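You operate a simulated robot arm through the tools that you are given. There is no shell and no other tool. Be economical: measure what you need, move in short steps, check, and stop when the job is done.

You are at the controls of a simulated robot arm. One attempt, no reset.

JOB
Set the green stop at 80 mm and clamp the module marked 95 against it with the purple stop.
Fine: Lock the green stop before clamping and the purple one after.

It is judged by the outcome, as a careful person would: the job done as asked, and still so three seconds after it is handed in. It fails if anything else is knocked over, pushed out of place, dropped, spilled or broken.

ROBOT AND FRAMES
A 7-joint arm with a two-finger parallel gripper, fixed in place. Base frame: the origin is at the foot of the arm, x ahead of it, y to its left, z up; the work surface is at about z = 0. Units: mm, rad, N and s.
With the tool pointing down near the work surface it reaches from about 220 to 580 mm from the base axis. Its first joint turns from -1.152 to 1.152 rad. Payload 2.5 kg.
Tool frame: the origin (TCP) lies between the finger pads and is the grasp point; the fingertips stand 23 mm ahead of it; z points along the fingers, y is the line along which they close. The gripper opens to 94 mm. The fingers are 38 mm wide and 10 mm thick; the gripper's body (54 by 96 mm) begins 39 mm behind the TCP.
Orientation is told as [roll, pitch, yaw] about the base's x, y, z axes, in that order, counted from this pose: with the fingers straight down and closing along the base's y, the tool's x points along the base's -x, its y along +y and its z along -z.

CONTROLS
- The arm moves only by the tool play_rows. Its argument "commands" is a list of rows, each an object (a shift or turn left out is 0, a gripper value left out holds the last) with "grip": the finger opening in cm, from 0 to 9.4; "travel": the shift along the tool's x, y, z in units of 200 mm (1.0 is 200 mm), a list of three; "delta_rot": the turn, a rotation vector about the tool's x, y, z in units of 120 degrees (1.0 is 120 degrees), a list of three. In form: [{"grip": grip, "travel": [x, y, z], "delta_rot": [rx, ry, rz]}, ...]. A call has 1 to 12 rows; each row is the pose to reach, as a shift and turn from the pose commanded when the call began, along the tool's axes at that moment. A call with a number of a shift or a turn outside -1 to 1 is refused whole. Rows are played at 5 a second. More than 50 mm and 0.15 rad between two rows, or a gripper value outside its range, and nothing of the call is played. Where a pose cannot be reached the arm comes as near as it can. A force on the tool above 40 N (or 10 N above the force at the start of the call, whichever is more), or a blocked arm, ends the call early, and 0.2 s more pass. The fingers move at their own pace (about 108 mm/s each) and stop on an object; they squeeze with about 22 N. The grip force told is the motor's: it shows also when the fingers shut on nothing. Time passes only in rows, and 0.2 s behind the last, so rows that repeat a pose let the fingers close. The reply holds the time, the measured pose of the TCP, the force on the tool along the base axes, the opening and the grip force, in the units named above and with some noise, and new pictures: "views" is both (left out), scene, wrist or none.
- Cameras (640 x 400 px; columns grow to the right, rows downward): "scene" is fixed at [117.9, -420.6, 537.2]; the picture's right is [0.74, -0.67, 0.00], its down [-0.44, -0.48, -0.76] and it looks along [0.51, 0.56, -0.65] (base axes); focal length 230 px, centre (320, 200). "wrist" rides on the gripper at [86, 16, -74] in the tool frame; the picture's right is [-0.18, 0.98, 0.00], its down [-0.58, -0.11, -0.81] and it looks along [-0.79, -0.15, 0.59] (tool axes); focal length 243 px, centre (320, 200). There is no depth. A picture from a camera that has moved, and an enlarged one, comes with that camera's place and axes in the base frame and with its lens. The place of the scene camera against the robot may be out by one fixed shift of up to 12 mm in any direction.
- zoom(camera, box): a new picture of the part [left, top, right, bottom] of that camera's present view, enlarged. The clock stands still meanwhile.
- hand_in(): hands the job in; it is judged then, once.

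Work in short steps. Places have to be worked out from the pictures, the camera data and where the tool is seen: move nearer, look again, correct. Check each grasp and each placing, and mend what went wrong. You have 120 turns and 170 pictures in all, those below and enlarged ones among them. Open the gripper and draw the arm clear of the work before you hand the job in, unless the task says otherwise; then end with one line.

The tools are called after ">>>" by a JSON object that holds its "fn" and its "kwargs". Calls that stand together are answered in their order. play_rows: Moves the arm, as the interface text tells. Its arguments: {"type":"object","properties":{"commands":{"type":"array","items":{"type":"object","properties":{"grip":{"type":"number"},"travel":{"type":"array","items":{"type":"number"}},"delta_rot":{"type":"array","items":{"type":"number"}}}}},"views":{"type":"string","enum":["both","scene","wrist","none"]}},"required":["commands"]} The other tools are called the same way: zoom (camera, box) takes an enlarged picture of a part of a camera's view; hand_in () hands the job in.

At the start:

```text
time_s: 0.0
tcp_pos: [324.0, -117.6, 369.5]
tcp_rot: [-0.001, 0.0, 0.001]
contact_force: [0.9, 0.5, -0.6]
gripper_width: 93.7
grip_force: 0.0
```

scene: 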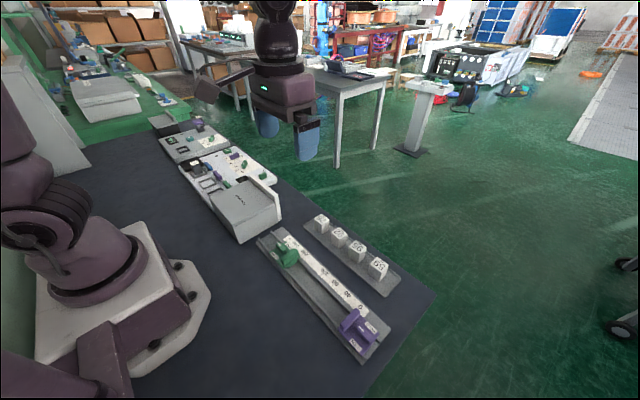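
wrist: 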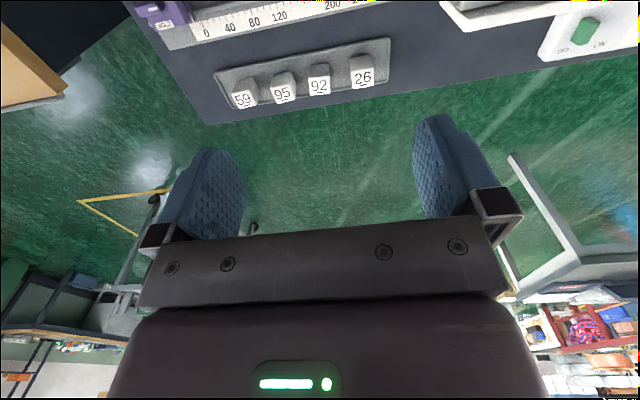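

I start by enlarging both views of the rail and the module rack.

>>> {"fn": "zoom", "kwargs": {"camera": "scene", "box": [240, 200, 440, 370]}}

>>> {"fn": "zoom", "kwargs": {"camera": "wrist", "box": [120, 0, 440, 130]}}

```text
2.35 times, centred on (340, 285) of scene
camera zoom: at [117.9, -420.6, 537.2], right [0.74, -0.67, 0.0], down [-0.44, -0.48, -0.76], along [0.51, 0.56, -0.65], focal length 541 px, centre (273, 0)
```

zoom: 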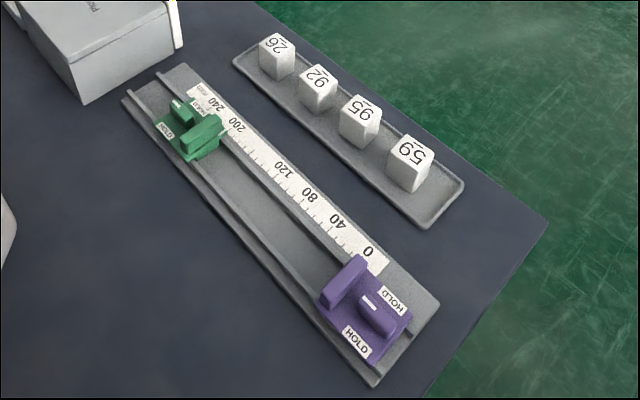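

```text
2.00 times, centred on (280, 65) of wrist
camera zoom: at [237.7, -101.2, 444.4], right [0.18, 0.98, 0.0], down [0.58, -0.11, 0.81], along [0.79, -0.15, -0.59], focal length 485 px, centre (400, 470)
```

zoom: 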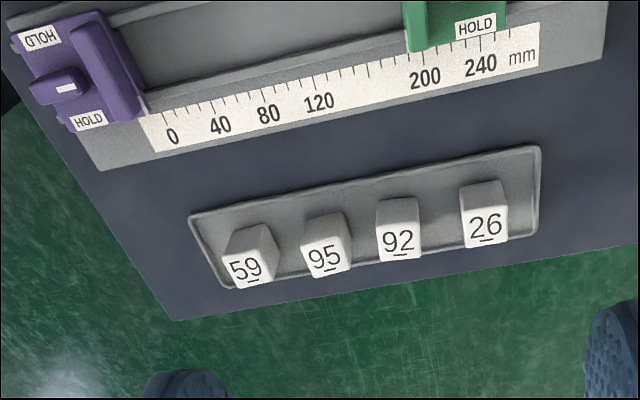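

The rail runs along +y: the scale's 0 is near y≈-301 and 240 near y≈-65, at x≈351. I move down with a tilt so the wrist camera looks at the green stop closely.

>>> {"fn": "play_rows", "kwargs": {"commands": [{"travel": [0.08, 0.02, 0.17], "delta_rot": [0, 0.06, 0]}, {"travel": [0.16, 0.04, 0.35], "delta_rot": [0, 0.12, 0]}, {"travel": [0.24, 0.07, 0.52], "delta_rot": [0, 0.18, 0]}, {"travel": [0.32, 0.09, 0.7], "delta_rot": [0, 0.24, 0]}, {"travel": [0.32, 0.09, 0.7], "delta_rot": [0, 0.24, 0]}], "views": "wrist"}}

```text
time_s: 1.2
tcp_pos: [260.1, -100.3, 229.3]
tcp_rot: [0.001, 0.504, 0.001]
contact_force: [0.7, 0.9, -0.6]
gripper_width: 94.2
grip_force: 0.0
camera wrist: at [220.2, -82.9, 336.4], right [0.16, 0.98, -0.09], down [0.9, -0.11, 0.43], along [0.41, -0.15, -0.9], focal length 243 px, centre (320, 200)
```

wrist: 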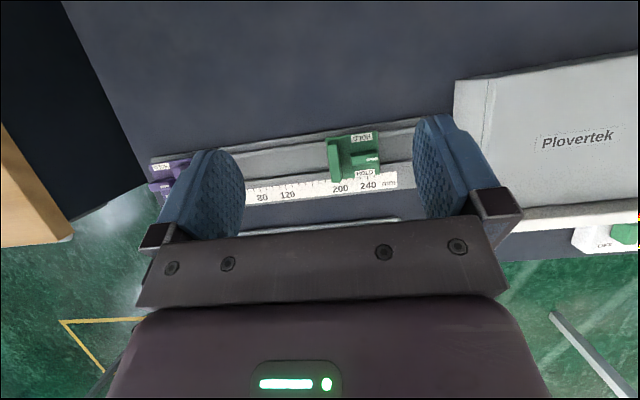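

>>> {"fn": "zoom", "kwargs": {"camera": "wrist", "box": [300, 110, 420, 200]}}

>>> {"fn": "zoom", "kwargs": {"camera": "scene", "box": [265, 225, 325, 280]}}

>>> {"fn": "zoom", "kwargs": {"camera": "scene", "box": [325, 295, 405, 365]}}

```text
4.44 times, centred on (360, 155) of wrist
camera zoom: at [220.2, -82.9, 336.4], right [0.16, 0.98, -0.09], down [0.9, -0.11, 0.43], along [0.41, -0.15, -0.9], focal length 1078 px, centre (142, 400)
```

zoom: 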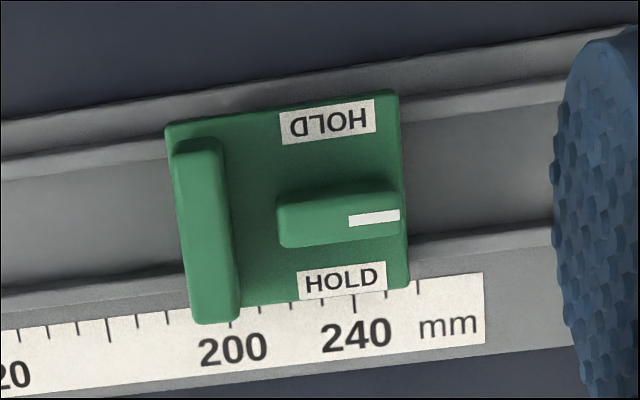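

```text
7.27 times, centred on (295, 252) of scene
camera zoom: at [117.9, -420.6, 537.2], right [0.74, -0.67, 0.0], down [-0.44, -0.48, -0.76], along [0.51, 0.56, -0.65], focal length 1671 px, centre (502, -182)
```

zoom: 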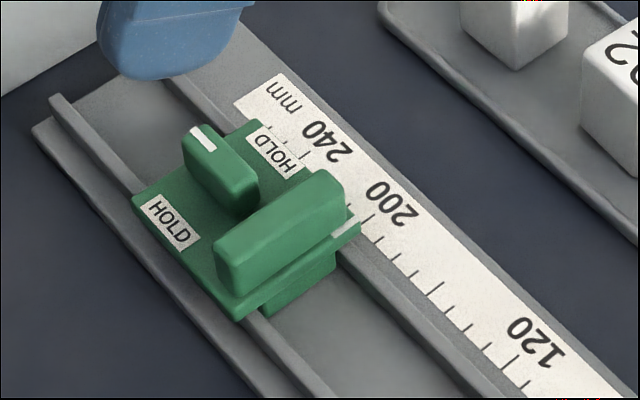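

```text
5.71 times, centred on (365, 330) of scene
camera zoom: at [117.9, -420.6, 537.2], right [0.74, -0.67, 0.0], down [-0.44, -0.48, -0.76], along [0.51, 0.56, -0.65], focal length 1313 px, centre (63, -543)
```

zoom: 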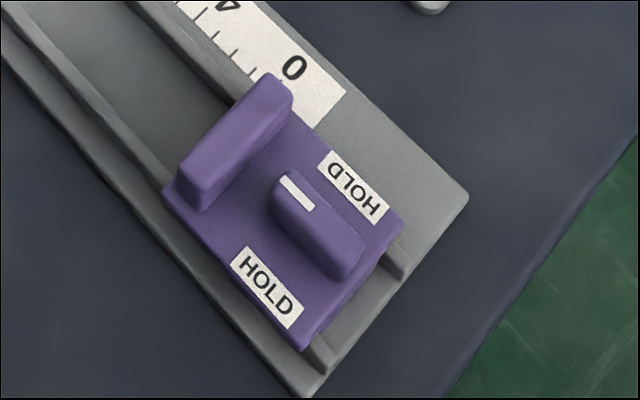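

The stops have a rib plus a bar knob that turns to HOLD. I take a flatter, lower view to get heights.

>>> {"fn": "play_rows", "kwargs": {"commands": [{"travel": [-0.045, 0, 0.16], "delta_rot": [0, -0.06, 0]}, {"travel": [-0.09, 0, 0.32], "delta_rot": [0, -0.12, 0]}, {"travel": [-0.135, 0, 0.48], "delta_rot": [0, -0.18, 0]}, {"travel": [-0.18, 0, 0.64], "delta_rot": [0, -0.2406, 0]}, {"travel": [-0.18, 0, 0.64], "delta_rot": [0, -0.2406, 0]}], "views": "wrist"}}

```text
time_s: 2.4
tcp_pos: [230.8, -99.4, 100.2]
tcp_rot: [0.001, -0.002, 0.0]
contact_force: [0.9, 1.1, 0.3]
gripper_width: 93.8
grip_force: 0.1
camera wrist: at [142.9, -83.2, 174.8], right [0.18, 0.98, 0.0], down [0.58, -0.11, 0.81], along [0.79, -0.15, -0.59], focal length 243 px, centre (320, 200)
```

wrist: 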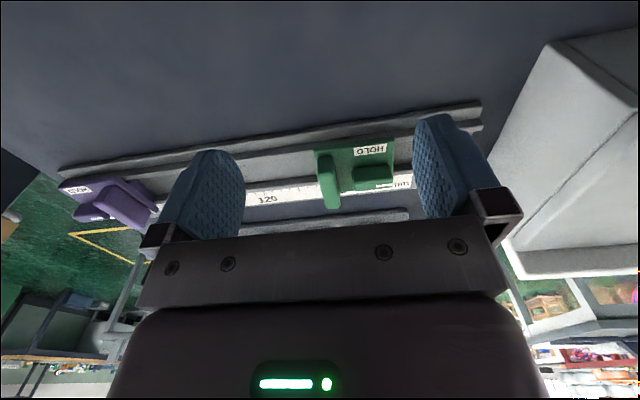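

>>> {"fn": "zoom", "kwargs": {"camera": "wrist", "box": [290, 110, 430, 220]}}

>>> {"fn": "zoom", "kwargs": {"camera": "wrist", "box": [40, 120, 200, 240]}}

```text
3.64 times, centred on (360, 165) of wrist
camera zoom: at [142.9, -83.2, 174.8], right [0.18, 0.98, 0.0], down [0.58, -0.11, 0.81], along [0.79, -0.15, -0.59], focal length 882 px, centre (174, 327)
```

zoom: 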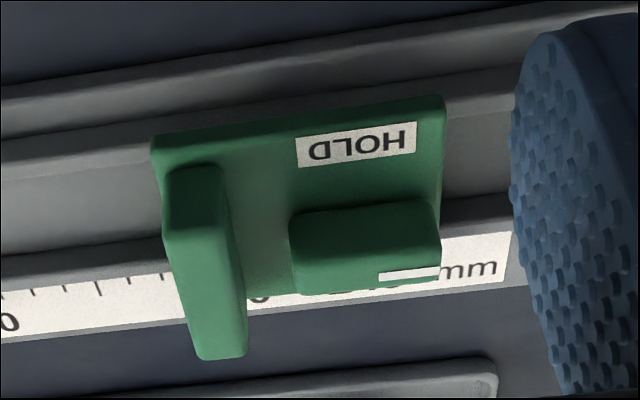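

```text
3.33 times, centred on (120, 180) of wrist
camera zoom: at [142.9, -83.2, 174.8], right [0.18, 0.98, 0.0], down [0.58, -0.11, 0.81], along [0.79, -0.15, -0.59], focal length 809 px, centre (987, 267)
```

zoom: 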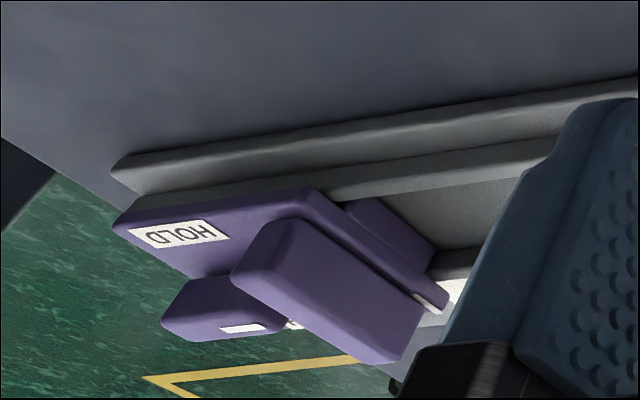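

Triangulation gives the green knob top z≈45, centre (305,-69), with the rib's inner face at y≈-95. I move above it with the fingers turned to close along x.

>>> {"fn": "play_rows", "kwargs": {"commands": [{"grip": 4.5, "travel": [-0.034, 0.016, -0.15], "delta_rot": [0, 0, -0.0682]}, {"travel": [-0.068, 0.031, -0.15], "delta_rot": [0, 0, -0.1364]}, {"travel": [-0.101, 0.047, -0.15], "delta_rot": [0, 0, -0.2045]}, {"travel": [-0.135, 0.063, -0.15], "delta_rot": [0, 0, -0.2727]}, {"travel": [-0.169, 0.078, -0.15], "delta_rot": [0, 0, -0.3409]}, {"travel": [-0.203, 0.094, -0.15], "delta_rot": [0, 0, -0.4091]}, {"travel": [-0.236, 0.109, -0.15], "delta_rot": [0, 0, -0.4773]}, {"travel": [-0.27, 0.125, -0.15], "delta_rot": [0, 0, -0.5455]}, {"travel": [-0.304, 0.141, -0.15], "delta_rot": [0, 0, -0.6136]}, {"travel": [-0.338, 0.156, -0.15], "delta_rot": [0, 0, -0.6818]}, {"travel": [-0.371, 0.172, -0.15], "delta_rot": [0, 0, -0.75]}, {"travel": [-0.371, 0.172, -0.15], "delta_rot": [0, 0, -0.75]}]}}

```text
time_s: 5.0
tcp_pos: [303.1, -65.2, 131.0]
tcp_rot: [-0.002, 0.0, 1.573]
contact_force: [-0.2, 0.6, -0.7]
gripper_width: 44.9
grip_force: 0.1
camera wrist: at [288.5, -151.2, 205.0], right [-0.98, 0.18, 0.0], down [0.11, 0.58, 0.81], along [0.15, 0.79, -0.59], focal length 243 px, centre (320, 200)
```

scene: 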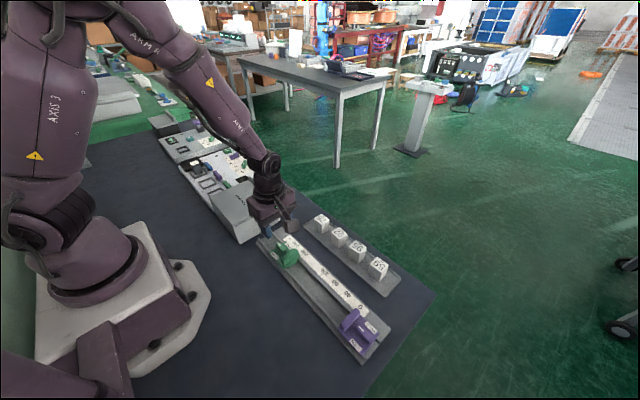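
wrist: 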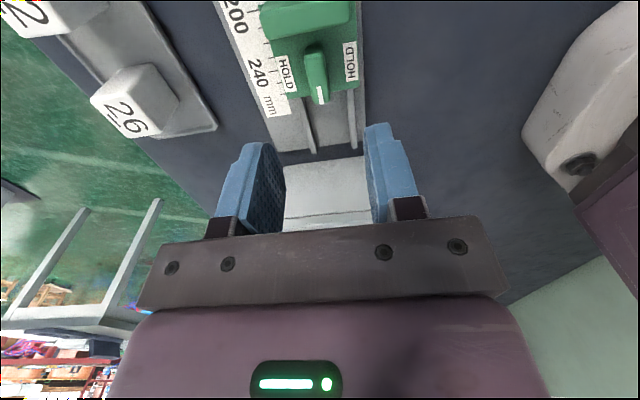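

The view confirms the knob at x≈305.5. I descend in two steps to z≈49 with the fingers open.

>>> {"fn": "play_rows", "kwargs": {"commands": [{"travel": [0.002, -0.012, 0.15]}, {"travel": [0.002, -0.012, 0.3]}, {"travel": [0.002, -0.012, 0.41]}, {"travel": [0.002, -0.012, 0.41]}]}}

```text
time_s: 5.9
tcp_pos: [305.7, -66.4, 50.5]
tcp_rot: [0.0, 0.003, 1.57]
contact_force: [-2.4, 0.1, 7.8]
gripper_width: 44.9
grip_force: 0.1
stopped in row 4: the force on the tool passed its limit (the readings are from after the stop); the commanded pose is now the measured one
camera wrist: at [290.5, -151.4, 124.4], right [-0.98, 0.18, 0.0], down [0.11, 0.58, 0.8], along [0.15, 0.79, -0.59], focal length 243 px, centre (320, 200)
```

scene: 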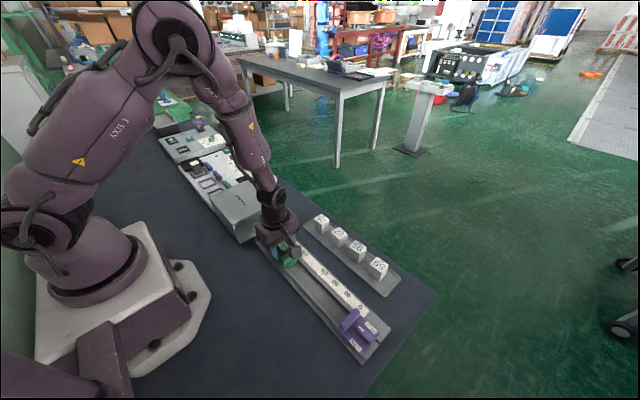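
wrist: 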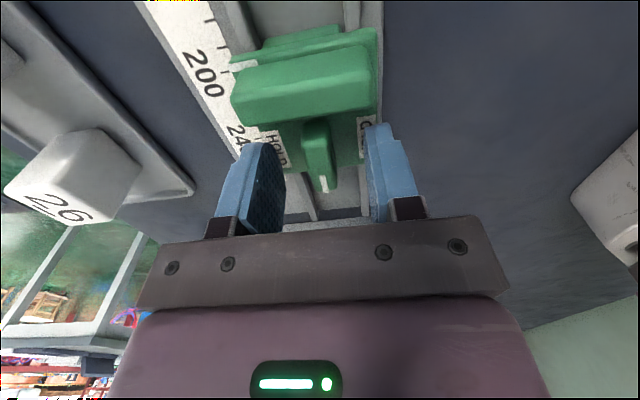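

The fingertips touched the plate (top at z≈27), so I lift 3 mm and close on the knob.

>>> {"fn": "play_rows", "kwargs": {"commands": [{"travel": [0, 0, -0.016]}, {"grip": 0, "travel": [0, 0, -0.016]}, {"grip": 0, "travel": [0, 0, -0.016]}, {"grip": 0, "travel": [0, 0, -0.016]}], "views": "wrist"}}

>>> {"fn": "zoom", "kwargs": {"camera": "wrist", "box": [200, 0, 420, 220]}}

```text
time_s: 6.9
tcp_pos: [305.3, -65.5, 52.7]
tcp_rot: [0.004, 0.0, 1.574]
contact_force: [-8.8, 0.6, 4.4]
gripper_width: 12.7
grip_force: 43.9
camera wrist: at [289.6, -151.3, 127.3], right [-0.98, 0.18, 0.0], down [0.11, 0.58, 0.8], along [0.15, 0.79, -0.59], focal length 243 px, centre (320, 200)
```

wrist: 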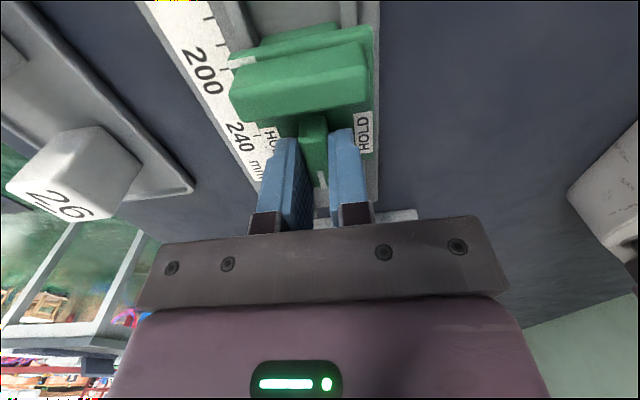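

```text
1.82 times, centred on (310, 110) of wrist
camera zoom: at [289.6, -151.3, 127.3], right [-0.98, 0.18, 0.0], down [0.11, 0.58, 0.8], along [0.15, 0.79, -0.59], focal length 441 px, centre (338, 364)
```

zoom: 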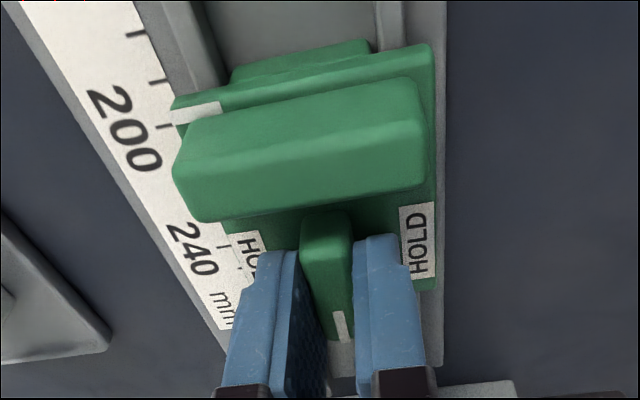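

Knob gripped (12.7 mm). I slide the stop 100 mm towards -y and check the index mark.

>>> {"fn": "play_rows", "kwargs": {"commands": [{"travel": [0.05, 0, -0.002]}, {"travel": [0.15, 0, -0.002]}, {"travel": [0.25, 0, -0.002]}, {"travel": [0.35, 0, -0.002]}, {"travel": [0.45, 0, -0.002]}, {"travel": [0.5, 0, -0.002]}, {"travel": [0.5, 0, -0.002]}]}}

>>> {"fn": "zoom", "kwargs": {"camera": "wrist", "box": [160, 0, 380, 140]}}

>>> {"fn": "zoom", "kwargs": {"camera": "scene", "box": [290, 240, 370, 310]}}

```text
time_s: 8.5
tcp_pos: [305.9, -164.6, 53.1]
tcp_rot: [0.003, 0.002, 1.571]
contact_force: [-14.6, -1.7, -13.1]
gripper_width: 12.5
grip_force: 45.0
camera wrist: at [289.6, -251.3, 127.3], right [-0.98, 0.18, 0.0], down [0.11, 0.58, 0.8], along [0.15, 0.79, -0.59], focal length 243 px, centre (320, 200)
```

scene: 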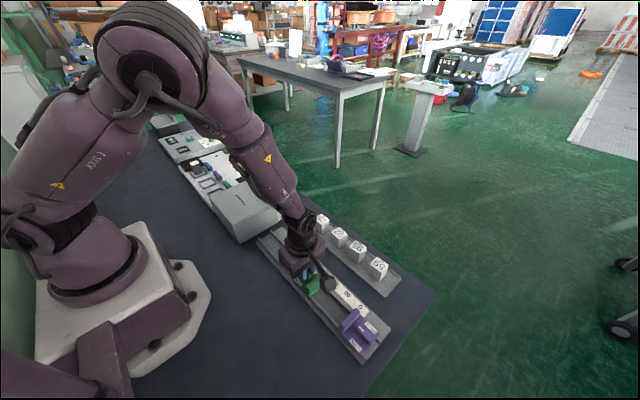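
wrist: 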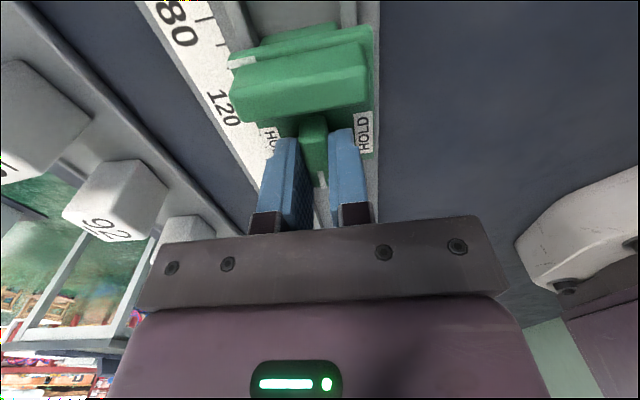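

```text
2.86 times, centred on (270, 70) of wrist
camera zoom: at [289.6, -251.3, 127.3], right [-0.98, 0.18, 0.0], down [0.11, 0.58, 0.8], along [0.15, 0.79, -0.59], focal length 693 px, centre (463, 571)
```

zoom: 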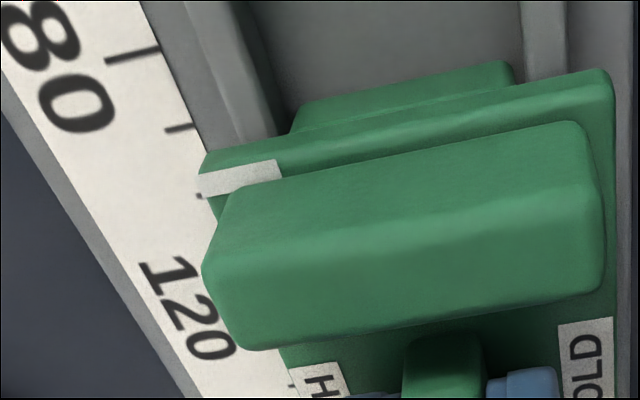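

```text
5.71 times, centred on (330, 275) of scene
camera zoom: at [117.9, -420.6, 537.1], right [0.74, -0.67, 0.0], down [-0.44, -0.48, -0.76], along [0.51, 0.56, -0.65], focal length 1313 px, centre (263, -229)
```

zoom: 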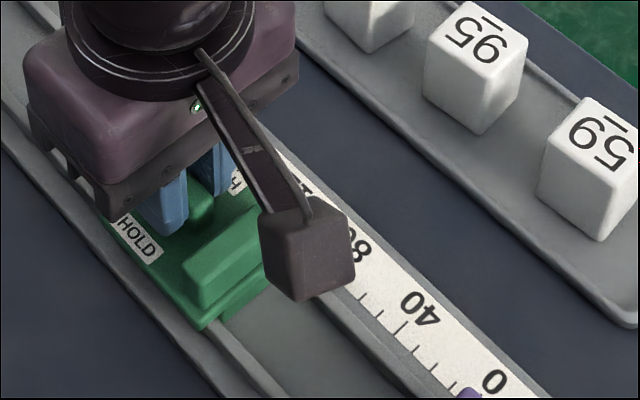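

The index reads about 92 by my estimate. I slide another 10 mm, then will release and look without parallax.

>>> {"fn": "play_rows", "kwargs": {"commands": [{"travel": [0.025, 0, 0]}, {"travel": [0.05, 0, 0]}, {"travel": [0.05, 0, 0]}, {"grip": 4.0, "travel": [0.05, 0, 0]}, {"grip": 4.0, "travel": [0.05, 0, 0]}, {"travel": [0.05, 0, -0.15]}, {"travel": [0.05, 0, -0.35]}], "views": "none"}}

```text
time_s: 10.1
tcp_pos: [306.5, -177.1, 124.9]
tcp_rot: [-0.001, 0.001, 1.574]
contact_force: [0.6, 0.2, 0.8]
gripper_width: 40.2
grip_force: 0.2
```

Rotate back to yaw 0 and place the wrist camera at y≈-224 for a parallax-free reading.

>>> {"fn": "play_rows", "kwargs": {"commands": [{"grip": 9.4, "travel": [0.029, 0.025, -0.1], "delta_rot": [0, 0, 0.0682]}, {"travel": [0.057, 0.051, -0.1], "delta_rot": [0, 0, 0.1364]}, {"travel": [0.086, 0.076, -0.1], "delta_rot": [0, 0, 0.2045]}, {"travel": [0.115, 0.102, -0.1], "delta_rot": [0, 0, 0.2727]}, {"travel": [0.143, 0.127, -0.1], "delta_rot": [0, 0, 0.3409]}, {"travel": [0.172, 0.153, -0.1], "delta_rot": [0, 0, 0.4091]}, {"travel": [0.2, 0.178, -0.1], "delta_rot": [0, 0, 0.4773]}, {"travel": [0.229, 0.204, -0.1], "delta_rot": [0, 0, 0.5455]}, {"travel": [0.258, 0.229, -0.1], "delta_rot": [0, 0, 0.6136]}, {"travel": [0.286, 0.255, -0.1], "delta_rot": [0, 0, 0.6818]}, {"travel": [0.315, 0.28, -0.1], "delta_rot": [0, 0, 0.75]}, {"travel": [0.315, 0.28, -0.1], "delta_rot": [0, 0, 0.75]}]}}

>>> {"fn": "zoom", "kwargs": {"camera": "wrist", "box": [280, 110, 420, 200]}}

>>> {"fn": "zoom", "kwargs": {"camera": "scene", "box": [290, 255, 370, 310]}}

```text
time_s: 12.7
tcp_pos: [251.1, -239.0, 144.0]
tcp_rot: [-0.003, 0.0, -0.002]
contact_force: [-0.1, -0.1, 0.7]
gripper_width: 94.2
grip_force: 0.0
camera wrist: at [164.9, -221.5, 218.1], right [0.18, 0.98, 0.0], down [0.58, -0.11, 0.81], along [0.79, -0.15, -0.59], focal length 243 px, centre (320, 200)
```

scene: 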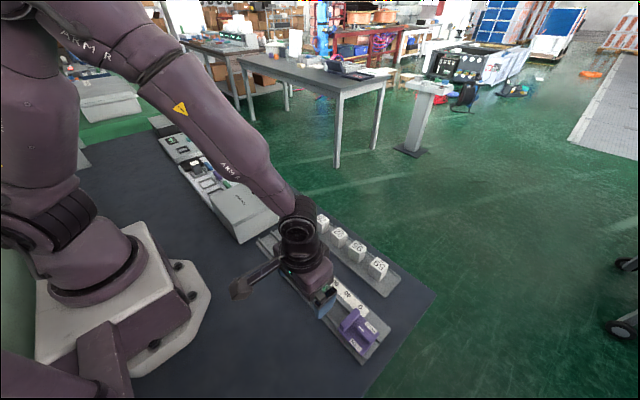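
wrist: 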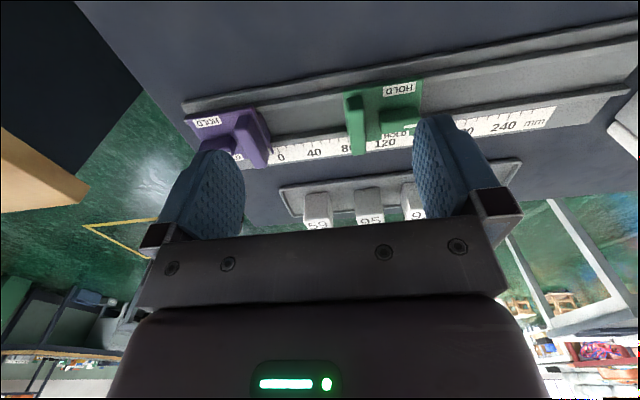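

```text
4.44 times, centred on (350, 155) of wrist
camera zoom: at [164.9, -221.5, 218.1], right [0.18, 0.98, 0.0], down [0.58, -0.11, 0.81], along [0.79, -0.15, -0.59], focal length 1078 px, centre (187, 400)
```

zoom: 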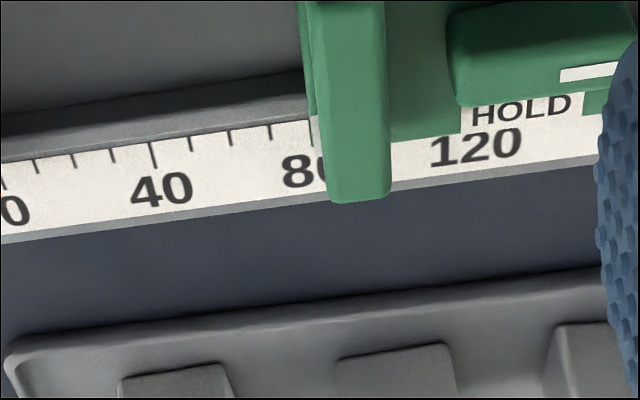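

```text
7.27 times, centred on (330, 282) of scene
camera zoom: at [117.9, -420.6, 537.2], right [0.74, -0.67, 0.0], down [-0.44, -0.48, -0.76], along [0.51, 0.56, -0.65], focal length 1671 px, centre (247, -400)
```

zoom: 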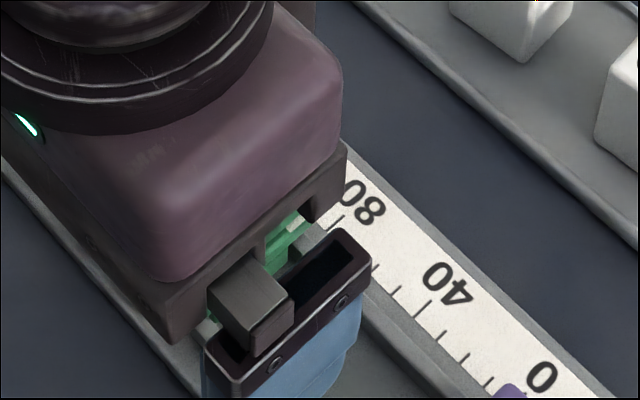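

I need a view straight down on the index mark; I tilt the tool so the camera sits above (300,-225).

>>> {"fn": "play_rows", "kwargs": {"commands": [{"travel": [-0.11, -0.004, -0.03], "delta_rot": [0, 0.06, 0]}, {"travel": [-0.22, -0.008, -0.03], "delta_rot": [0, 0.12, 0]}, {"travel": [-0.33, -0.012, -0.03], "delta_rot": [0, 0.18, 0]}, {"travel": [-0.445, -0.015, -0.03], "delta_rot": [0, 0.24, 0]}, {"travel": [-0.445, -0.015, -0.03], "delta_rot": [0, 0.24, 0]}], "views": "wrist"}}

>>> {"fn": "zoom", "kwargs": {"camera": "wrist", "box": [290, 80, 450, 180]}}

```text
time_s: 13.9
tcp_pos: [339.9, -240.6, 150.2]
tcp_rot: [-0.004, 0.506, -0.001]
contact_force: [0.2, 1.2, 0.2]
gripper_width: 93.9
grip_force: 0.1
camera wrist: at [300.6, -223.9, 256.7], right [0.16, 0.98, -0.09], down [0.9, -0.11, 0.42], along [0.41, -0.15, -0.9], focal length 243 px, centre (320, 200)
```

wrist: 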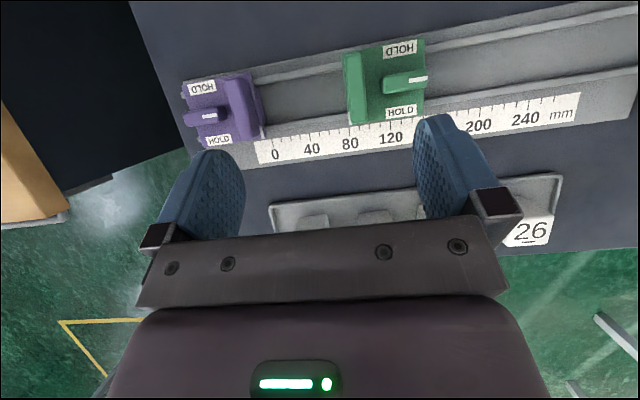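

```text
4.00 times, centred on (370, 130) of wrist
camera zoom: at [300.6, -223.9, 256.7], right [0.16, 0.98, -0.09], down [0.9, -0.11, 0.42], along [0.41, -0.15, -0.9], focal length 970 px, centre (120, 480)
```

zoom: 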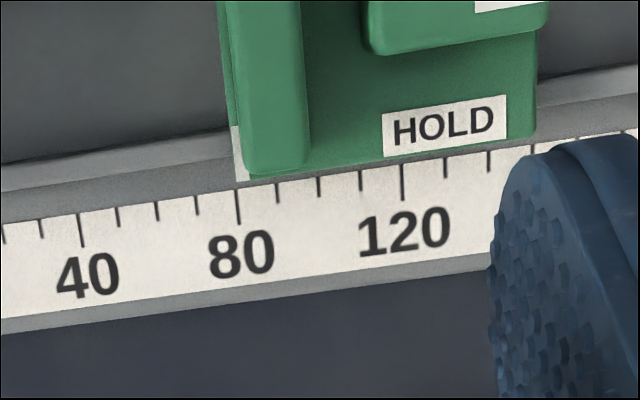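

>>> {"fn": "zoom", "kwargs": {"camera": "wrist", "box": [336, 100, 376, 140]}}

```text
10.00 times, centred on (356, 120) of wrist
camera zoom: at [300.6, -223.9, 256.7], right [0.16, 0.98, -0.09], down [0.9, -0.11, 0.42], along [0.41, -0.15, -0.9], focal length 2426 px, centre (-40, 1000)
```

zoom: 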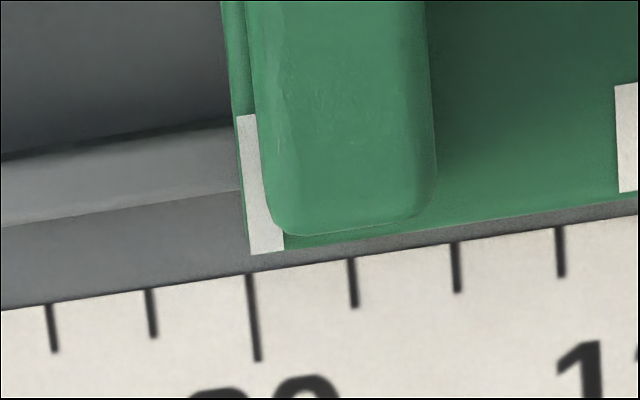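

The stop's front face (front edge of the index strip) lines up with the 80 tick (y≈-223.8). I untilt, move over the knob and turn to yaw 90.

>>> {"fn": "play_rows", "kwargs": {"commands": [{"travel": [0.025, 0.08, 0.0], "delta_rot": [0, -0.06, 0]}, {"travel": [0.05, 0.16, 0.05], "delta_rot": [0, -0.12, 0]}, {"travel": [0.075, 0.24, 0.11], "delta_rot": [0, -0.18, 0]}, {"grip": 4.0, "travel": [0.1, 0.33, 0.17], "delta_rot": [0, -0.2415, 0]}, {"travel": [0.1, 0.33, 0.17], "delta_rot": [0, -0.2415, 0]}], "views": "none"}}

>>> {"fn": "play_rows", "kwargs": {"commands": [{"delta_rot": [0, 0, -0.0682]}, {"delta_rot": [0, 0, -0.1364]}, {"delta_rot": [0, 0, -0.2045]}, {"delta_rot": [0, 0, -0.2727]}, {"delta_rot": [0, 0, -0.3409]}, {"delta_rot": [0, 0, -0.4091]}, {"delta_rot": [0, 0, -0.4773]}, {"delta_rot": [0, 0, -0.5455]}, {"delta_rot": [0, 0, -0.6136]}, {"delta_rot": [0, 0, -0.6818]}, {"delta_rot": [0, 0, -0.75]}, {"delta_rot": [0, 0, -0.75]}], "views": "wrist"}}

```text
time_s: 15.1
tcp_pos: [306.0, -175.0, 129.1]
tcp_rot: [-0.002, -0.003, 0.002]
contact_force: [0.0, 0.9, 0.0]
gripper_width: 39.7
grip_force: 0.1
```

```text
time_s: 17.7
tcp_pos: [306.2, -175.3, 129.7]
tcp_rot: [-0.004, 0.001, 1.573]
contact_force: [0.4, 0.5, 0.3]
gripper_width: 40.1
grip_force: 0.2
camera wrist: at [289.6, -261.4, 204.2], right [-0.98, 0.18, 0.0], down [0.1, 0.58, 0.81], along [0.15, 0.79, -0.59], focal length 243 px, centre (320, 200)
```

wrist: 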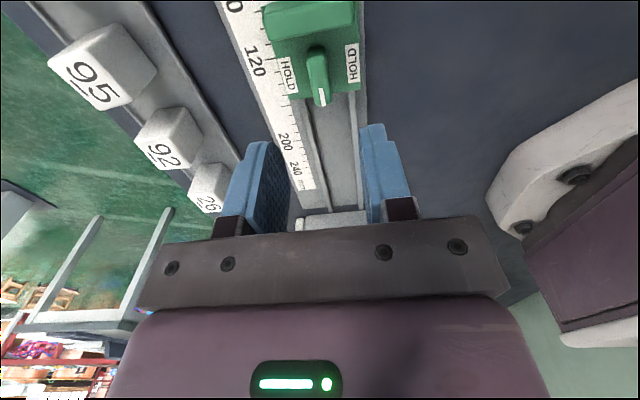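

Knob stripe at (306.4,-170), so the knob centre is about y=-179. I descend to z≈53 and grip.

>>> {"fn": "play_rows", "kwargs": {"commands": [{"travel": [0, 0, 0.14]}, {"travel": [0, 0, 0.28]}, {"travel": [0, 0, 0.382]}, {"travel": [0, 0, 0.382]}, {"grip": 0, "travel": [0, 0, 0.382]}, {"grip": 0, "travel": [0, 0, 0.382]}, {"grip": 0, "travel": [0, 0, 0.382]}], "views": "wrist"}}

>>> {"fn": "zoom", "kwargs": {"camera": "wrist", "box": [160, 0, 380, 140]}}

```text
time_s: 19.3
tcp_pos: [305.5, -174.1, 53.1]
tcp_rot: [-0.001, 0.001, 1.57]
contact_force: [-7.2, -0.1, -1.5]
gripper_width: 12.5
grip_force: 45.2
camera wrist: at [289.2, -260.8, 126.5], right [-0.98, 0.18, 0.0], down [0.11, 0.58, 0.81], along [0.15, 0.79, -0.59], focal length 243 px, centre (320, 200)
```

wrist: 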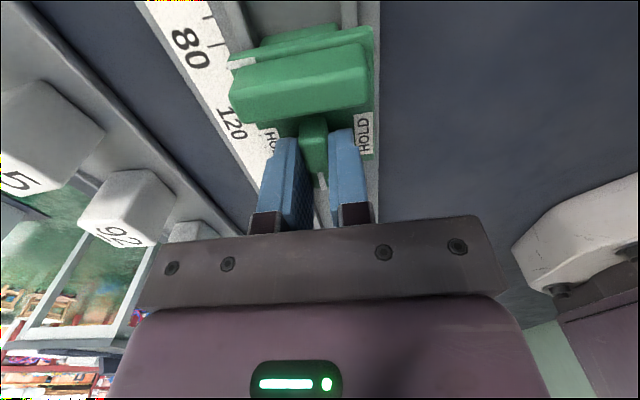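

```text
2.86 times, centred on (270, 70) of wrist
camera zoom: at [289.2, -260.8, 126.5], right [-0.98, 0.18, 0.0], down [0.11, 0.58, 0.81], along [0.15, 0.79, -0.59], focal length 693 px, centre (463, 571)
```

zoom: 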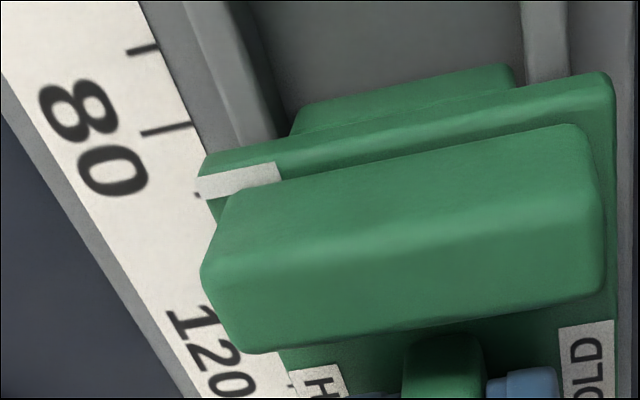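

Grip is good and the face still reads 80. Now I turn the knob 90° about its centre towards the scale-side HOLD.

>>> {"fn": "play_rows", "kwargs": {"commands": [{"travel": [0.0002, -0.0028, 0], "delta_rot": [0, 0, 0.0682]}, {"travel": [0.0008, -0.0056, 0], "delta_rot": [0, 0, 0.1364]}, {"travel": [0.0018, -0.0083, 0], "delta_rot": [0, 0, 0.2045]}, {"travel": [0.0032, -0.0108, 0], "delta_rot": [0, 0, 0.2727]}, {"travel": [0.0049, -0.0131, 0], "delta_rot": [0, 0, 0.3409]}, {"travel": [0.0069, -0.0151, 0], "delta_rot": [0, 0, 0.4091]}, {"travel": [0.0092, -0.0168, 0], "delta_rot": [0, 0, 0.4773]}, {"travel": [0.0117, -0.0182, 0], "delta_rot": [0, 0, 0.5455]}, {"travel": [0.0144, -0.0192, 0], "delta_rot": [0, 0, 0.6136]}, {"travel": [0.0172, -0.0198, 0], "delta_rot": [0, 0, 0.6818]}, {"travel": [0.02, -0.02, 0], "delta_rot": [0, 0, 0.75]}, {"travel": [0.02, -0.02, 0], "delta_rot": [0, 0, 0.75]}]}}

>>> {"fn": "zoom", "kwargs": {"camera": "scene", "box": [270, 235, 370, 315]}}

```text
time_s: 21.9
tcp_pos: [307.7, -180.0, 52.7]
tcp_rot: [0.001, 0.0, -0.001]
contact_force: [-10.7, -0.7, -24.1]
gripper_width: 12.2
grip_force: 45.1
camera wrist: at [222.7, -162.2, 126.5], right [0.19, 0.98, 0.0], down [0.58, -0.11, 0.81], along [0.79, -0.15, -0.59], focal length 243 px, centre (320, 200)
```

scene: 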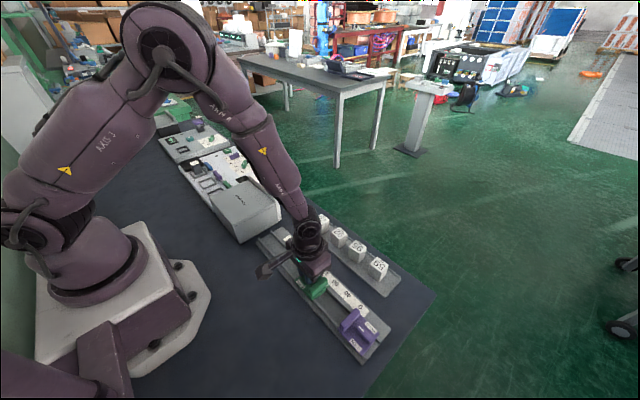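
wrist: 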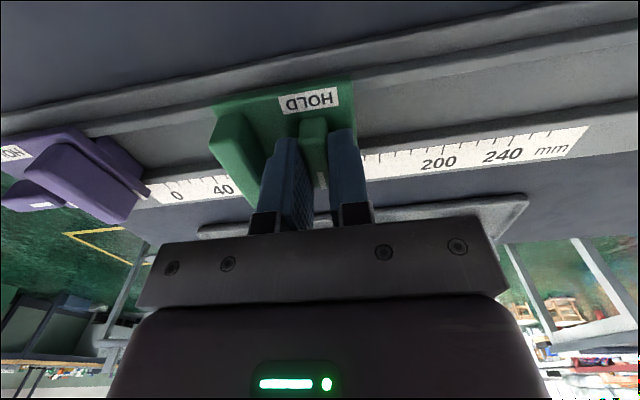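

```text
5.00 times, centred on (320, 275) of scene
camera zoom: at [118.0, -420.6, 537.1], right [0.74, -0.67, 0.0], down [-0.44, -0.48, -0.76], along [0.51, 0.56, -0.65], focal length 1149 px, centre (320, -175)
```

zoom: 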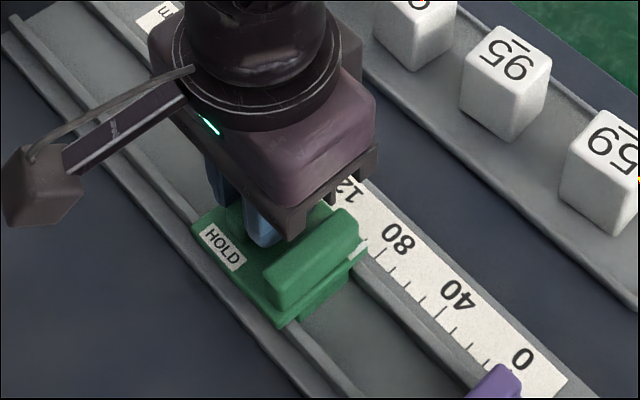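

Knob turned. I release, rise, and go to the overhead viewing pose to check reading and lock.

>>> {"fn": "play_rows", "kwargs": {"commands": [{"grip": 4.0}, {"grip": 4.0}, {"travel": [0, 0, -0.2]}, {"grip": 9.4, "travel": [0, 0, -0.4]}, {"travel": [-0.04, -0.08, -0.5], "delta_rot": [0, 0.06, 0]}, {"travel": [-0.08, -0.16, -0.5], "delta_rot": [0, 0.12, 0]}, {"travel": [-0.12, -0.24, -0.5], "delta_rot": [0, 0.18, 0]}, {"travel": [-0.165, -0.31, -0.49], "delta_rot": [0, 0.24, 0]}, {"travel": [-0.165, -0.31, -0.49], "delta_rot": [0, 0.24, 0]}], "views": "wrist"}}

>>> {"fn": "zoom", "kwargs": {"camera": "wrist", "box": [320, 30, 450, 150]}}

>>> {"fn": "zoom", "kwargs": {"camera": "wrist", "box": [336, 100, 376, 140]}}

>>> {"fn": "zoom", "kwargs": {"camera": "wrist", "box": [170, 60, 300, 160]}}

```text
time_s: 23.9
tcp_pos: [343.6, -241.0, 151.3]
tcp_rot: [-0.003, 0.502, 0.0]
contact_force: [-0.2, 0.1, 0.0]
gripper_width: 93.8
grip_force: 0.1
camera wrist: at [303.6, -224.3, 258.0], right [0.16, 0.98, -0.09], down [0.9, -0.11, 0.43], along [0.41, -0.15, -0.9], focal length 243 px, centre (320, 200)
```

wrist: 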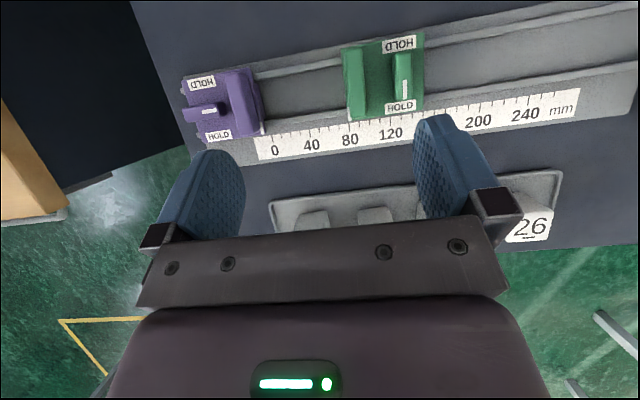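

```text
3.33 times, centred on (385, 90) of wrist
camera zoom: at [303.6, -224.3, 258.0], right [0.16, 0.98, -0.09], down [0.9, -0.11, 0.43], along [0.41, -0.15, -0.9], focal length 809 px, centre (103, 567)
```

zoom: 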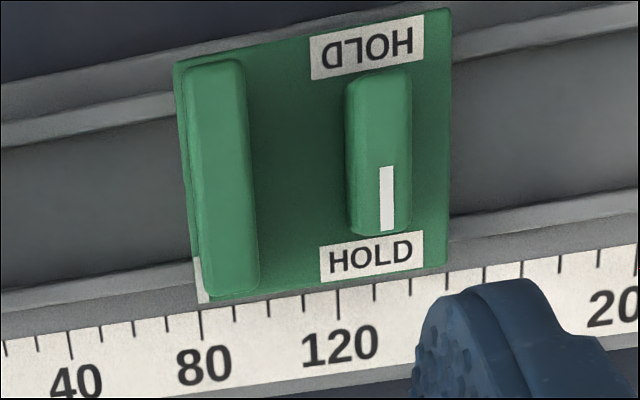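

```text
10.00 times, centred on (356, 120) of wrist
camera zoom: at [303.6, -224.3, 258.0], right [0.16, 0.98, -0.09], down [0.9, -0.11, 0.43], along [0.41, -0.15, -0.9], focal length 2426 px, centre (-40, 1000)
```

zoom: 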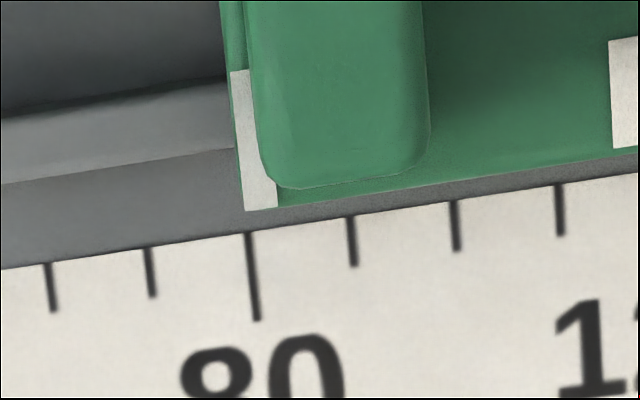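

```text
4.00 times, centred on (235, 110) of wrist
camera zoom: at [303.6, -224.3, 258.0], right [0.16, 0.98, -0.09], down [0.9, -0.11, 0.43], along [0.41, -0.15, -0.9], focal length 970 px, centre (660, 560)
```

zoom: 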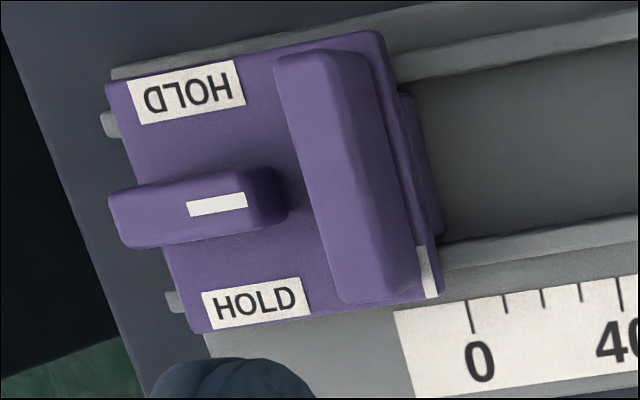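

Green face reads exactly 80 and the knob points to HOLD. Next I look at the module tray from above.

>>> {"fn": "play_rows", "kwargs": {"commands": [{"travel": [-0.12, 0, -0.12]}, {"travel": [-0.25, 0.01, -0.2]}, {"travel": [-0.37, 0.02, -0.3]}, {"travel": [-0.505, 0.025, -0.39]}, {"travel": [-0.505, 0.025, -0.39]}]}}

>>> {"fn": "zoom", "kwargs": {"camera": "wrist", "box": [220, 20, 440, 160]}}

```text
time_s: 25.1
tcp_pos: [467.9, -235.4, 171.1]
tcp_rot: [-0.002, 0.501, 0.001]
contact_force: [0.4, 0.6, -0.1]
gripper_width: 94.1
grip_force: 0.0
camera wrist: at [428.9, -219.3, 277.9], right [0.16, 0.98, -0.09], down [0.9, -0.11, 0.43], along [0.41, -0.15, -0.9], focal length 243 px, centre (320, 200)
```

scene: 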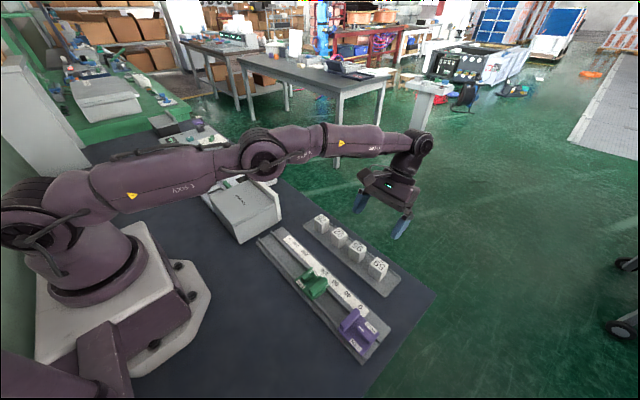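
wrist: 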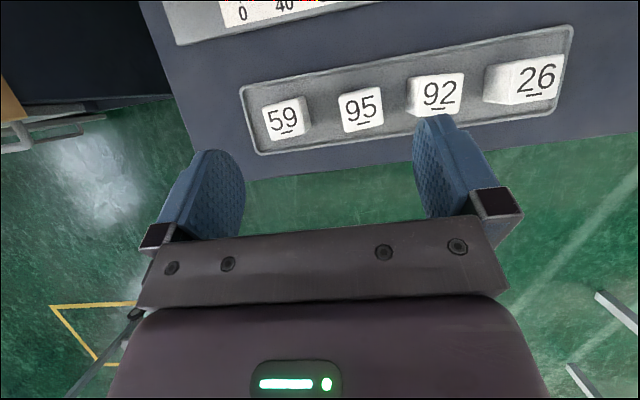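

```text
2.86 times, centred on (330, 90) of wrist
camera zoom: at [428.9, -219.3, 277.9], right [0.16, 0.98, -0.09], down [0.9, -0.11, 0.43], along [0.41, -0.15, -0.9], focal length 693 px, centre (291, 514)
```

zoom: 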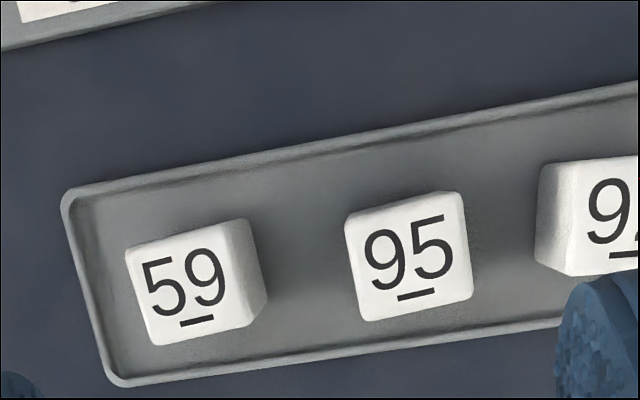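

Module 95's top centre is about (452,-207), top z≈45, ~36 mm square. I untilt above it and turn to yaw -90 so the fingers close along x.

>>> {"fn": "play_rows", "kwargs": {"commands": [{"travel": [-0.01, 0.03, 0.06], "delta_rot": [0, -0.06, 0]}, {"travel": [-0.02, 0.07, 0.12], "delta_rot": [0, -0.12, 0]}, {"travel": [-0.035, 0.11, 0.18], "delta_rot": [0, -0.18, 0]}, {"travel": [-0.05, 0.1425, 0.22], "delta_rot": [0, -0.239, 0]}, {"travel": [-0.05, 0.1425, 0.22], "delta_rot": [0, -0.239, 0]}], "views": "none"}}

>>> {"fn": "play_rows", "kwargs": {"commands": [{"delta_rot": [0, 0, 0.0682]}, {"delta_rot": [0, 0, 0.1364]}, {"delta_rot": [0, 0, 0.2045]}, {"delta_rot": [0, 0, 0.2727]}, {"delta_rot": [0, 0, 0.3409]}, {"delta_rot": [0, 0, 0.4091]}, {"delta_rot": [0, 0, 0.4773]}, {"delta_rot": [0, 0, 0.5455]}, {"delta_rot": [0, 0, 0.6136]}, {"delta_rot": [0, 0, 0.6818]}, {"delta_rot": [0, 0, 0.75]}, {"delta_rot": [0, 0, 0.75]}]}}

>>> {"fn": "zoom", "kwargs": {"camera": "wrist", "box": [220, 0, 420, 200]}}

```text
time_s: 26.3
tcp_pos: [455.6, -207.2, 128.1]
tcp_rot: [-0.002, -0.001, 0.002]
contact_force: [-0.5, -0.4, 0.8]
gripper_width: 94.0
grip_force: 0.0
```

```text
time_s: 28.9
tcp_pos: [456.1, -208.2, 127.9]
tcp_rot: [0.0, -0.002, -1.57]
contact_force: [-0.9, -0.2, -0.3]
gripper_width: 94.0
grip_force: 0.1
camera wrist: at [472.6, -120.4, 201.8], right [0.98, -0.18, 0.0], down [-0.11, -0.58, 0.81], along [-0.15, -0.79, -0.59], focal length 243 px, centre (320, 200)
```

scene: 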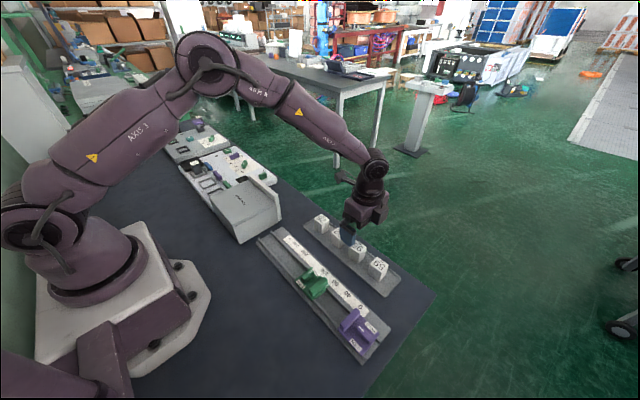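
wrist: 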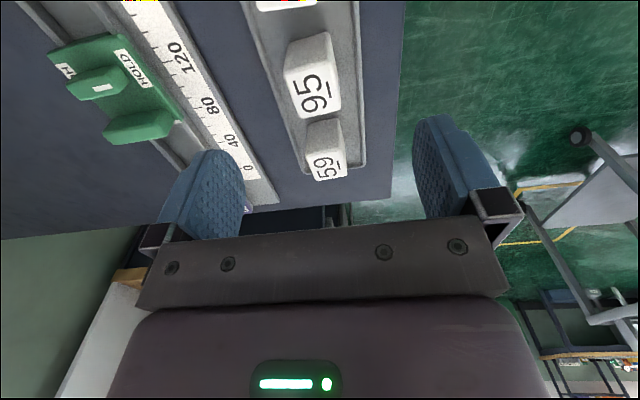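

```text
2.00 times, centred on (320, 100) of wrist
camera zoom: at [472.6, -120.4, 201.8], right [0.98, -0.18, 0.0], down [-0.11, -0.58, 0.81], along [-0.15, -0.79, -0.59], focal length 485 px, centre (320, 400)
```

zoom: 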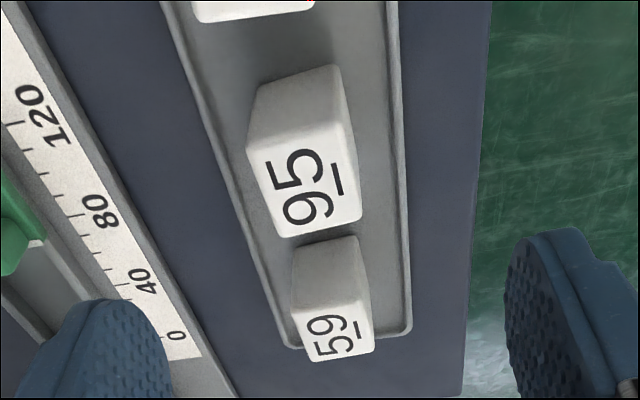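

Module 95 confirmed at (452,-208). I centre, descend to z≈46 and close.

>>> {"fn": "play_rows", "kwargs": {"commands": [{"grip": 7, "travel": [0, -0.02, 0.1]}, {"travel": [0, -0.02, 0.25]}, {"travel": [0, -0.02, 0.35]}, {"travel": [0, -0.02, 0.415]}, {"travel": [0, -0.02, 0.415]}, {"grip": 0, "travel": [0, -0.02, 0.415]}, {"grip": 0, "travel": [0, -0.02, 0.415]}, {"grip": 0, "travel": [0, -0.02, 0.415]}]}}

>>> {"fn": "zoom", "kwargs": {"camera": "scene", "box": [310, 190, 410, 290]}}

```text
time_s: 30.7
tcp_pos: [452.4, -208.6, 43.9]
tcp_rot: [0.0, -0.002, -1.568]
contact_force: [-0.1, 0.3, 0.5]
gripper_width: 31.2
grip_force: 22.2
camera wrist: at [468.1, -120.9, 118.3], right [0.98, -0.18, 0.0], down [-0.11, -0.58, 0.81], along [-0.15, -0.79, -0.59], focal length 243 px, centre (320, 200)
```

scene: 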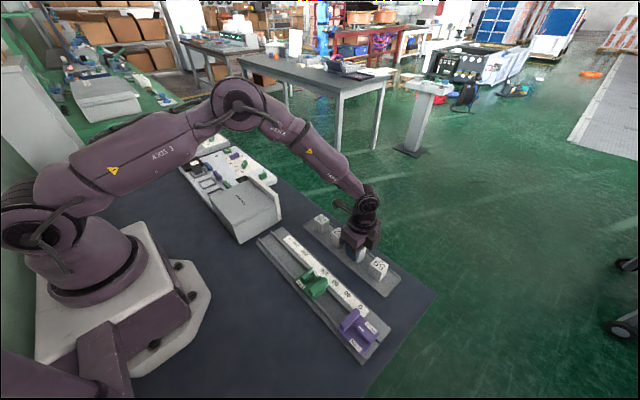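
wrist: 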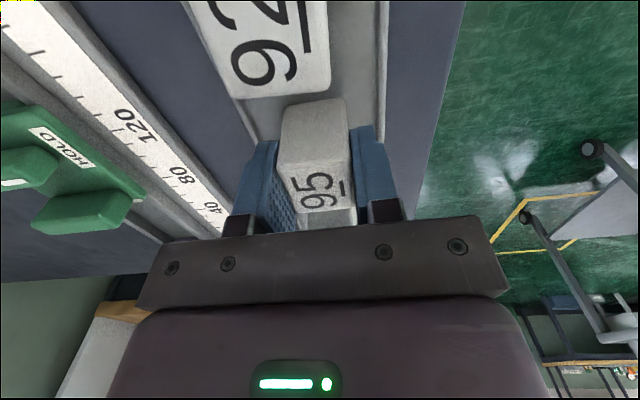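

```text
4.00 times, centred on (360, 240) of scene
camera zoom: at [117.9, -420.6, 537.2], right [0.74, -0.67, 0.0], down [-0.44, -0.48, -0.76], along [0.51, 0.56, -0.65], focal length 919 px, centre (160, 40)
```

zoom: 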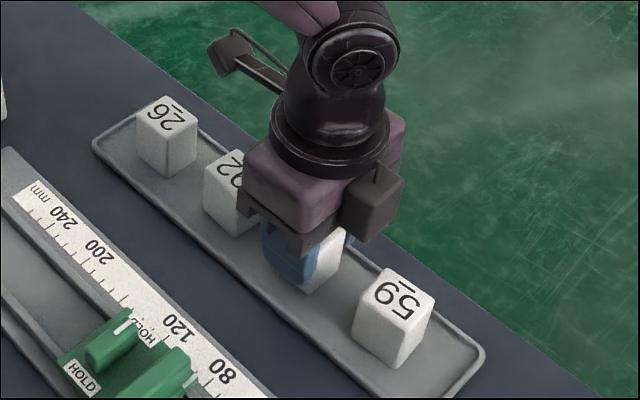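

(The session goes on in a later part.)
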